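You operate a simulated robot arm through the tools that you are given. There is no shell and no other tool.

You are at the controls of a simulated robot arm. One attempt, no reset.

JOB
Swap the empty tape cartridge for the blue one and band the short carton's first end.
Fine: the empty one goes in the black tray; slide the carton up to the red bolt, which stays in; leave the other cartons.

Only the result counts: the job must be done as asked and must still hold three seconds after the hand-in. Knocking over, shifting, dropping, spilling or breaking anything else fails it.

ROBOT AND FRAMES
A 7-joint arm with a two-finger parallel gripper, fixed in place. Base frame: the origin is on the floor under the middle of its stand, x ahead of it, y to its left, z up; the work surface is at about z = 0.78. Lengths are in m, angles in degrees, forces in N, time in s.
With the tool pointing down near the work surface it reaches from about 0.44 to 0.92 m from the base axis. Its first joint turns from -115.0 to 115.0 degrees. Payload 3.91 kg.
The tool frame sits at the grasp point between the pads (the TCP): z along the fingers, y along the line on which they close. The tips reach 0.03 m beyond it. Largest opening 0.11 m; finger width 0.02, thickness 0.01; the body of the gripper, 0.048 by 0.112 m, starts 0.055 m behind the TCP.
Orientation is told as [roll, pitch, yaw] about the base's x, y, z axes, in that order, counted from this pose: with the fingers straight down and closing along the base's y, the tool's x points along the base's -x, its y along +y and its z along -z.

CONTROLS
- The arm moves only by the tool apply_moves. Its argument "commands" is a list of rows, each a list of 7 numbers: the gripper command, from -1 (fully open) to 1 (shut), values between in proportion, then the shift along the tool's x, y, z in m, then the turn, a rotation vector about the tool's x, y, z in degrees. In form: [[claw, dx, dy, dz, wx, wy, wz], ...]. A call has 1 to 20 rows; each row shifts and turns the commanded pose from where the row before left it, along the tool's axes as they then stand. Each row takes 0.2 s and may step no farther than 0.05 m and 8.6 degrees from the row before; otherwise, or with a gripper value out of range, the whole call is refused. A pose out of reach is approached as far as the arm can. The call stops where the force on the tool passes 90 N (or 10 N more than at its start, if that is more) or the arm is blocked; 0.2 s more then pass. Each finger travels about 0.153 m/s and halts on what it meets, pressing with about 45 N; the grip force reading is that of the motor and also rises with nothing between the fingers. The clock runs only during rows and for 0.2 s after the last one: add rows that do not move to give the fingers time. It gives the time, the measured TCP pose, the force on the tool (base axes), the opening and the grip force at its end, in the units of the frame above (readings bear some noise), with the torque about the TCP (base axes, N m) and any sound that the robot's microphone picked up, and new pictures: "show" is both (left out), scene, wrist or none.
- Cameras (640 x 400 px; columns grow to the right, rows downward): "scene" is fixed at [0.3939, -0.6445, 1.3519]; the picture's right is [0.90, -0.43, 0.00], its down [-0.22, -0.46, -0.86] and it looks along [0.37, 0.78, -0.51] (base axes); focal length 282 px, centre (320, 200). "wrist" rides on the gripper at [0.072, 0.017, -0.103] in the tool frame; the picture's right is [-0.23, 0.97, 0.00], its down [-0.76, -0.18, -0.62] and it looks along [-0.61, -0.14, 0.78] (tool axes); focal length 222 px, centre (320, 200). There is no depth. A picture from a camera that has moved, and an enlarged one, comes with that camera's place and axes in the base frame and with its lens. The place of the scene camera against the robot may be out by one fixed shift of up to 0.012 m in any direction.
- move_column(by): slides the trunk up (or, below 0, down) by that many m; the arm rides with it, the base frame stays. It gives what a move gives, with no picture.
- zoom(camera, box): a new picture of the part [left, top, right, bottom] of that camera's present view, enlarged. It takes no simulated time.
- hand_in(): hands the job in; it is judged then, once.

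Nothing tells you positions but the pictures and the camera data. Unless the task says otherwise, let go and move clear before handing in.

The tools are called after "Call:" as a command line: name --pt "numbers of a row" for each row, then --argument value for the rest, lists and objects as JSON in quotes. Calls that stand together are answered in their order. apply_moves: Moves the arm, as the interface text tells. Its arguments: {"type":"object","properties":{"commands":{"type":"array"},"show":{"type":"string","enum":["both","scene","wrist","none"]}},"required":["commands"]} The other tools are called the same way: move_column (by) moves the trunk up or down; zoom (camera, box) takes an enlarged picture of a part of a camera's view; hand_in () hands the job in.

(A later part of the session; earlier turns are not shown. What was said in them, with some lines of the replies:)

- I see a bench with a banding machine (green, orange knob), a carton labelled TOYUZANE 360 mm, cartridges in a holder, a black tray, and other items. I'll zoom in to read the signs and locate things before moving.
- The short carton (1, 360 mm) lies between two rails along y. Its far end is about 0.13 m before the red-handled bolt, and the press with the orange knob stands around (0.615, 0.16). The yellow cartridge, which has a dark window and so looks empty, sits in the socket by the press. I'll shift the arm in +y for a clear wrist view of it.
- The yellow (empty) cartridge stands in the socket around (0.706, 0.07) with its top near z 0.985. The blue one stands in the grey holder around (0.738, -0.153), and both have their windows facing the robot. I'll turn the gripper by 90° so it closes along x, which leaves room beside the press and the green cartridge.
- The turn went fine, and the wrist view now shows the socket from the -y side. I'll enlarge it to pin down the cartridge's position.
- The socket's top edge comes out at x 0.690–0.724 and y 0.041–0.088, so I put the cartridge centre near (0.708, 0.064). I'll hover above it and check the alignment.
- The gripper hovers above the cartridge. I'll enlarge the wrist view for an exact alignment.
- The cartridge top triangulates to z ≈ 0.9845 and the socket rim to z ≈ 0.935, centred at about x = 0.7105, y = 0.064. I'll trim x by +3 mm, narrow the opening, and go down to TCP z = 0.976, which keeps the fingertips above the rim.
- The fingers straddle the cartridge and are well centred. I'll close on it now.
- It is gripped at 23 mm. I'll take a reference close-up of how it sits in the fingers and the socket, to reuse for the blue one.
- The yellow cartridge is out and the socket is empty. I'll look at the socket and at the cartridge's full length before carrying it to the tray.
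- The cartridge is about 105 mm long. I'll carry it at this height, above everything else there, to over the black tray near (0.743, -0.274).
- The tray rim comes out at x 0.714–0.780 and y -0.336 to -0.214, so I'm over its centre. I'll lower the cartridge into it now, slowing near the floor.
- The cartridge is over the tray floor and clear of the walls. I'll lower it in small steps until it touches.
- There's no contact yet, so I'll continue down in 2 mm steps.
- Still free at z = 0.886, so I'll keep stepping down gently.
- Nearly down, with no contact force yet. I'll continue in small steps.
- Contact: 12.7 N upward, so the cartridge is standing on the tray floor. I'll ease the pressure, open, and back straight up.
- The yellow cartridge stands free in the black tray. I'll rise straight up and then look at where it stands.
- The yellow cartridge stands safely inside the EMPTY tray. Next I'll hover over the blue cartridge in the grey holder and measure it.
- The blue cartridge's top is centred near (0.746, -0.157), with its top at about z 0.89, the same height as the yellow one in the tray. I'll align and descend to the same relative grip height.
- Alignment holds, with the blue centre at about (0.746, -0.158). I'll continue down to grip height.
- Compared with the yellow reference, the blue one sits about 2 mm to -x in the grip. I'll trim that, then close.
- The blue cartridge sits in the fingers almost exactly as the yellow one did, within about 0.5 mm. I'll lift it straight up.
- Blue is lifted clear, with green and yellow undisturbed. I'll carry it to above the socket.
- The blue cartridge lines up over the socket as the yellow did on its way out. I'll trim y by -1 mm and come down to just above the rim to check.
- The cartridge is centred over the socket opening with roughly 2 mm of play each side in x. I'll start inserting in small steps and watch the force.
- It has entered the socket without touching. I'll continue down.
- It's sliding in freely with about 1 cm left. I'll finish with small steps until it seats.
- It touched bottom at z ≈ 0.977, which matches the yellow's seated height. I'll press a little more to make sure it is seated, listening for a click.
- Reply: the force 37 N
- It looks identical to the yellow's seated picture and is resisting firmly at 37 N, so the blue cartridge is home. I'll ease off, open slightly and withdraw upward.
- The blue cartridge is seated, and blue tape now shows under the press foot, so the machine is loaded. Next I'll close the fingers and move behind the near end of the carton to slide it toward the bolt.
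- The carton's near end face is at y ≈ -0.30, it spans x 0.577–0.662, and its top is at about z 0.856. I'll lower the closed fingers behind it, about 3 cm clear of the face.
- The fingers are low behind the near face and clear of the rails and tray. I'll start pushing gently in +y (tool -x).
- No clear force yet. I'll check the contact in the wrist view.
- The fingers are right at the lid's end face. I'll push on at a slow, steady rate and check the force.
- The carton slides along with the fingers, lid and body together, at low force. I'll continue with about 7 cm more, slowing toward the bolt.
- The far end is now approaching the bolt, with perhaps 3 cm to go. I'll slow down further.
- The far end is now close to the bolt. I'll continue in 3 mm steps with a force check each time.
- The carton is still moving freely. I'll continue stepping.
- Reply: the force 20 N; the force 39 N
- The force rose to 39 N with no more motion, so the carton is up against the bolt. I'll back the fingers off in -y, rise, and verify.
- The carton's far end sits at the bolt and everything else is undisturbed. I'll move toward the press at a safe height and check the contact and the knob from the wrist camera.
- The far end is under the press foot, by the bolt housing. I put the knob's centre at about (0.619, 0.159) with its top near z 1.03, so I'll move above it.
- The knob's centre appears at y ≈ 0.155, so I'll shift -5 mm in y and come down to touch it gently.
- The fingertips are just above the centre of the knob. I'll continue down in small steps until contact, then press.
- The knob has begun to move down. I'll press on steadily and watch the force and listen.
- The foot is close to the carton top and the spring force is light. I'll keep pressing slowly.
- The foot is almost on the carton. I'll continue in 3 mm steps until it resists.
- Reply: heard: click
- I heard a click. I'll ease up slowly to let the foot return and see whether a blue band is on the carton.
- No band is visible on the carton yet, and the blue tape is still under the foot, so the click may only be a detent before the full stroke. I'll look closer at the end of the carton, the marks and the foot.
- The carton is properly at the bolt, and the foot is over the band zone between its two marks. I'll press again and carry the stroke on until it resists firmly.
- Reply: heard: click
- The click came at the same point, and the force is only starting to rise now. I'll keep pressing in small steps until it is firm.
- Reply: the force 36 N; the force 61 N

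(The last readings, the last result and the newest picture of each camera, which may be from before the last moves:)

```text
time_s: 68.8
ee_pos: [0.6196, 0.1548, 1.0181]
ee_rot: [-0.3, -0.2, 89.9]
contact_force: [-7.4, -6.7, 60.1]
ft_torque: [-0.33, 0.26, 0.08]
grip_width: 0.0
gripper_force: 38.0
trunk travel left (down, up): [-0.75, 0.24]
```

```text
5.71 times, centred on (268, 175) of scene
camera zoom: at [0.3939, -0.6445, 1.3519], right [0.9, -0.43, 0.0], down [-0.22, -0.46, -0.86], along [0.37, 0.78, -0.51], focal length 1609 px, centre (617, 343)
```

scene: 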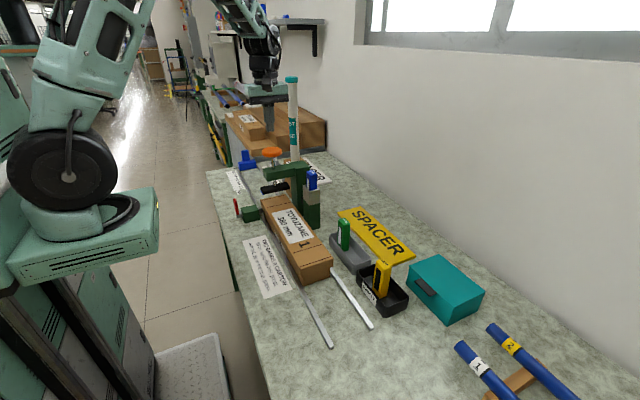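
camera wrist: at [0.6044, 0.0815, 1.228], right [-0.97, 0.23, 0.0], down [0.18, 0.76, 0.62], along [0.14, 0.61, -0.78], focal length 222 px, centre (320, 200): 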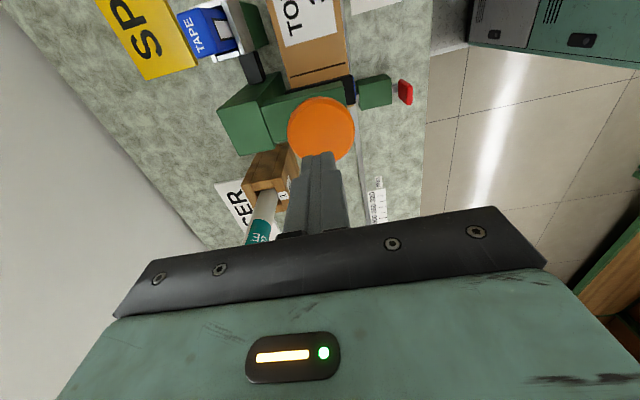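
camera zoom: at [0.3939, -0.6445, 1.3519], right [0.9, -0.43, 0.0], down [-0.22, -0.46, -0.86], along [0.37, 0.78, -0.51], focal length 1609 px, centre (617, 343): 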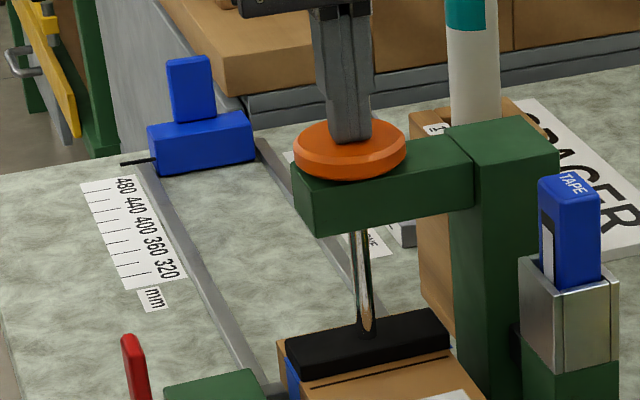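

The force reached 60 N at the hard stop, and a blue strip now shows on the carton's side below the foot. I'll ease up slowly and check the band.

Call:
apply_moves --pt "1 0 0 -0.004 0 0 0" --pt "1 0 0 -0.004 0 0 0" --pt "1 0 0 -0.008 0 0 0" --pt "1 0 0 -0.01 0 0 0" --pt "1 0 0 -0.015 0 0 0" --pt "1 0 0 -0.02 0 0 0" --pt "1 0 0 -0.025 0 0 0" --pt "1 0 0 -0.025 0 0 0" --pt "1 0 0 0 0 0 0"

Call:
zoom --camera "scene" --box '[220, 150, 316, 230]'

Call:
zoom --camera "wrist" --box '[200, 10, 440, 160]'

```text
time_s: 70.8
ee_pos: [0.621, 0.1555, 1.1268]
ee_rot: [0.0, 0.0, 90.1]
contact_force: [-0.5, -0.2, 0.2]
ft_torque: [0.0, 0.0, 0.03]
grip_width: 0.0
gripper_force: 37.9
trunk travel left (down, up): [-0.75, 0.24]
camera wrist: at [0.6066, 0.0819, 1.2309], right [-0.97, 0.23, 0.0], down [0.18, 0.76, 0.62], along [0.14, 0.61, -0.78], focal length 222 px, centre (320, 200)
```

scene: 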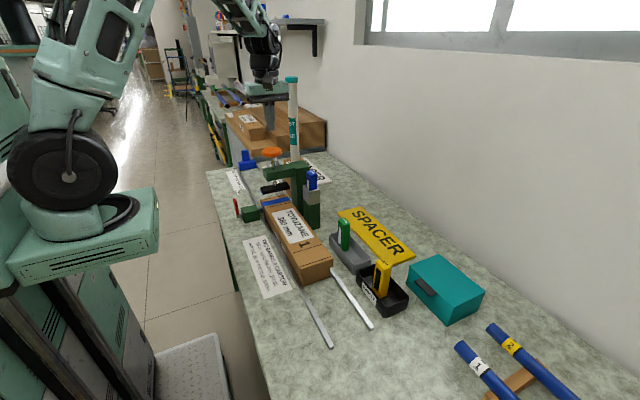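
wrist: 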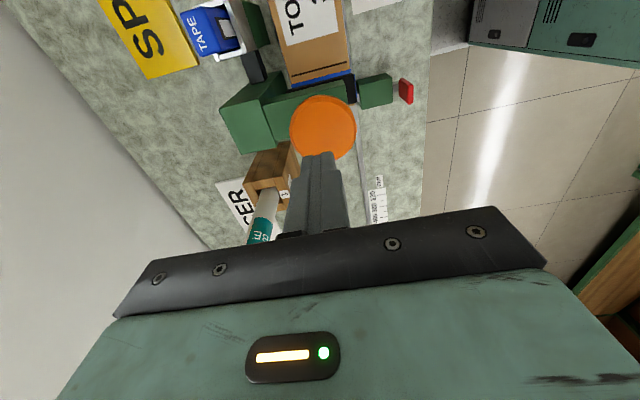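

```text
5.00 times, centred on (268, 190) of scene
camera zoom: at [0.3939, -0.6445, 1.3519], right [0.9, -0.43, 0.0], down [-0.22, -0.46, -0.86], along [0.37, 0.78, -0.51], focal length 1408 px, centre (580, 250)
```

zoom: 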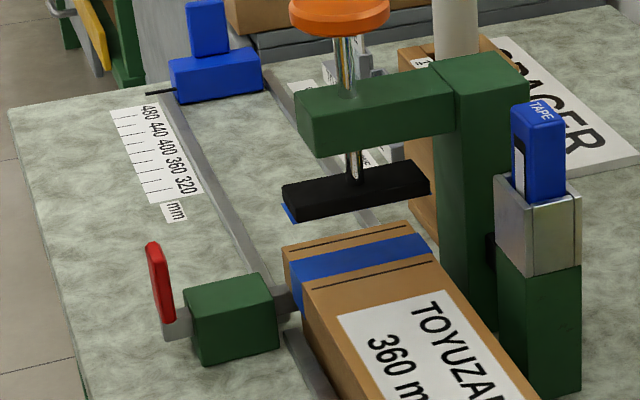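

```text
2.67 times, centred on (320, 85) of wrist
camera zoom: at [0.6066, 0.0819, 1.2309], right [-0.97, 0.23, 0.0], down [0.18, 0.76, 0.62], along [0.14, 0.61, -0.78], focal length 592 px, centre (320, 507)
```

zoom: 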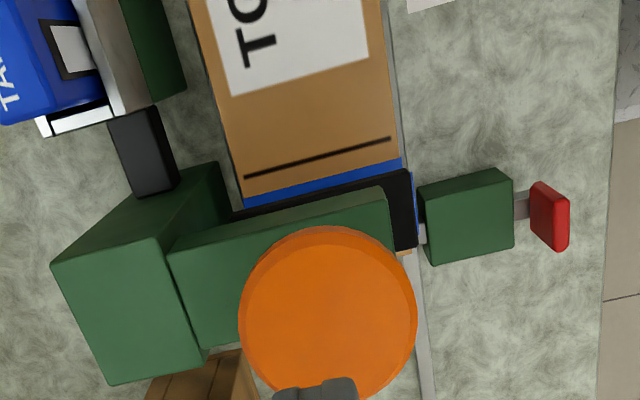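

The blue band is on the carton's first end between the two marks, with the carton at the bolt and the bolt in. I'll move the arm clear, open the gripper, and do a final check of everything.

Call:
apply_moves --pt "1 0 0 -0.04 0 0 0" --pt "1 0 0 -0.04 0 0 0" --pt "1 0 0 -0.02 0 0 0" --pt "1 0.03 0.02 0 0 0 0" --pt "1 0.04 0.02 0 0 0 0" --pt "1 0.04 0.02 0 0 0 0" --pt "1 0.04 0.02 0 0 0 0" --pt "0 0.04 0.02 0 0 0 0" --pt "-1 0.02 0.01 0 0 0 0" --pt "-1 0 0 0 0 0 0" --pt "-1 0 0 0 0 0 0"

Call:
zoom --camera "scene" --box '[220, 130, 412, 250]'

Call:
zoom --camera "scene" --box '[300, 210, 500, 335]'

Call:
zoom --camera "scene" --box '[200, 60, 360, 160]'

```text
time_s: 73.2
ee_pos: [0.5092, -0.0536, 1.2262]
ee_rot: [0.0, 0.0, 90.0]
contact_force: [0.3, 0.2, -0.2]
ft_torque: [0.01, 0.03, 0.01]
grip_width: 0.1102
gripper_force: 0.0
trunk travel left (down, up): [-0.75, 0.24]
camera wrist: at [0.4949, -0.1266, 1.3304], right [-0.97, 0.23, 0.0], down [0.18, 0.76, 0.62], along [0.14, 0.61, -0.78], focal length 222 px, centre (320, 200)
```

scene: 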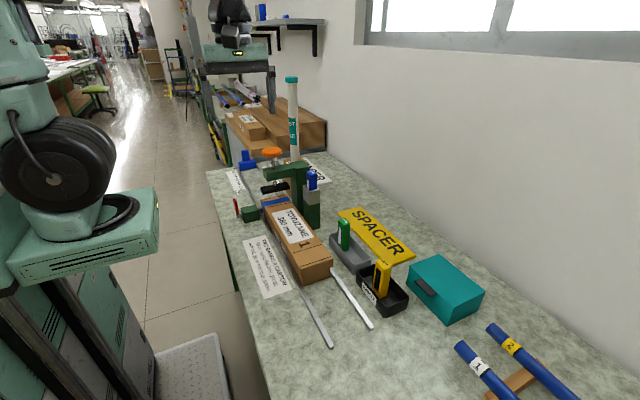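
wrist: 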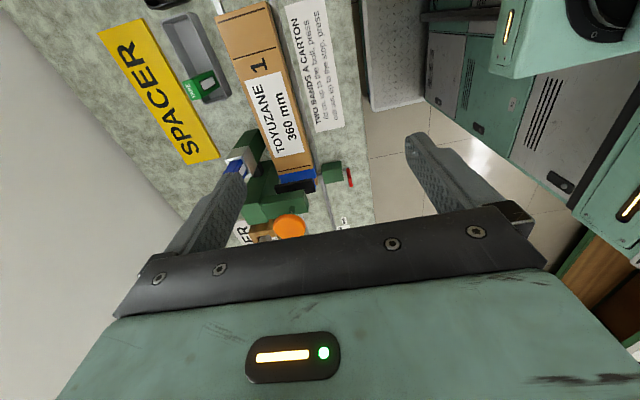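

```text
3.33 times, centred on (316, 190) of scene
camera zoom: at [0.3939, -0.6445, 1.3519], right [0.9, -0.43, 0.0], down [-0.22, -0.46, -0.86], along [0.37, 0.78, -0.51], focal length 939 px, centre (333, 233)
```

zoom: 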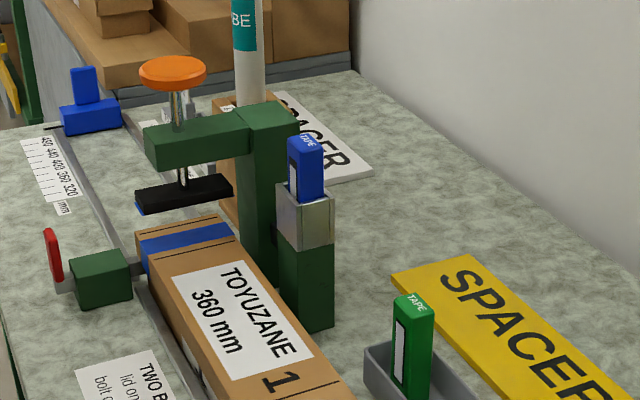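

```text
3.20 times, centred on (400, 272) of scene
camera zoom: at [0.3939, -0.6445, 1.3519], right [0.9, -0.43, 0.0], down [-0.22, -0.46, -0.86], along [0.37, 0.78, -0.51], focal length 901 px, centre (64, -32)
```

zoom: 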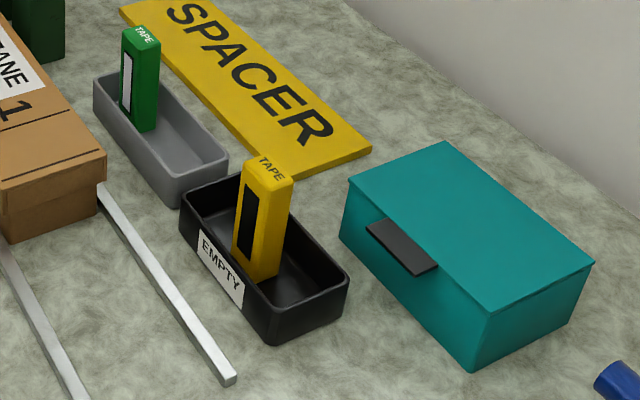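

```text
4.00 times, centred on (280, 110) of scene
camera zoom: at [0.3939, -0.6445, 1.3519], right [0.9, -0.43, 0.0], down [-0.22, -0.46, -0.86], along [0.37, 0.78, -0.51], focal length 1126 px, centre (480, 560)
```

zoom: 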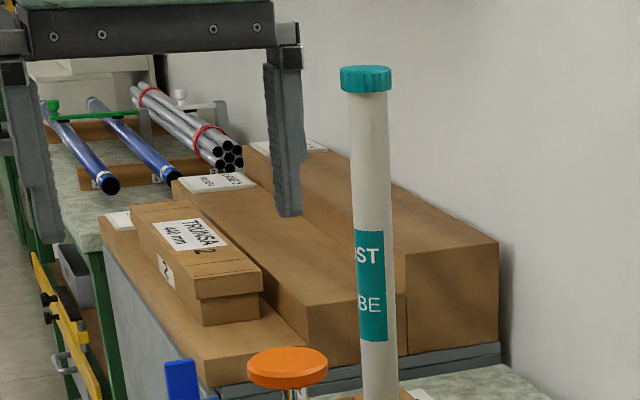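

Everything checks out in the pictures:
- **Cartridges:** the yellow empty one stands in the EMPTY tray and the blue one is seated in the machine.
- **Carton:** the short carton is up against the bolt with a blue band on its first end, and the bolt is still in.
- **The rest:** the other cartons and items are untouched, and the arm is clear with the gripper open.

I'm handing in the job.

Call:
hand_in

```text
The job is handed in.
```

The job is handed in. I have no verdict back, but my last pictures showed everything in place:

- **Cartridges:** the empty yellow cartridge stands upright in the black tray. The blue one is fully seated in the machine.
- **Carton:** the short 360 mm carton is up against the red bolt, which is still in. A blue band is on its first end, between the two marks.
- **Pressing:** I pressed the knob twice. The first press stopped at a click and left no band, so I pressed again to the hard stop and the band went on.
- **Everything else:** the other cartons look untouched, and nothing was knocked over. The arm is clear with the gripper open.
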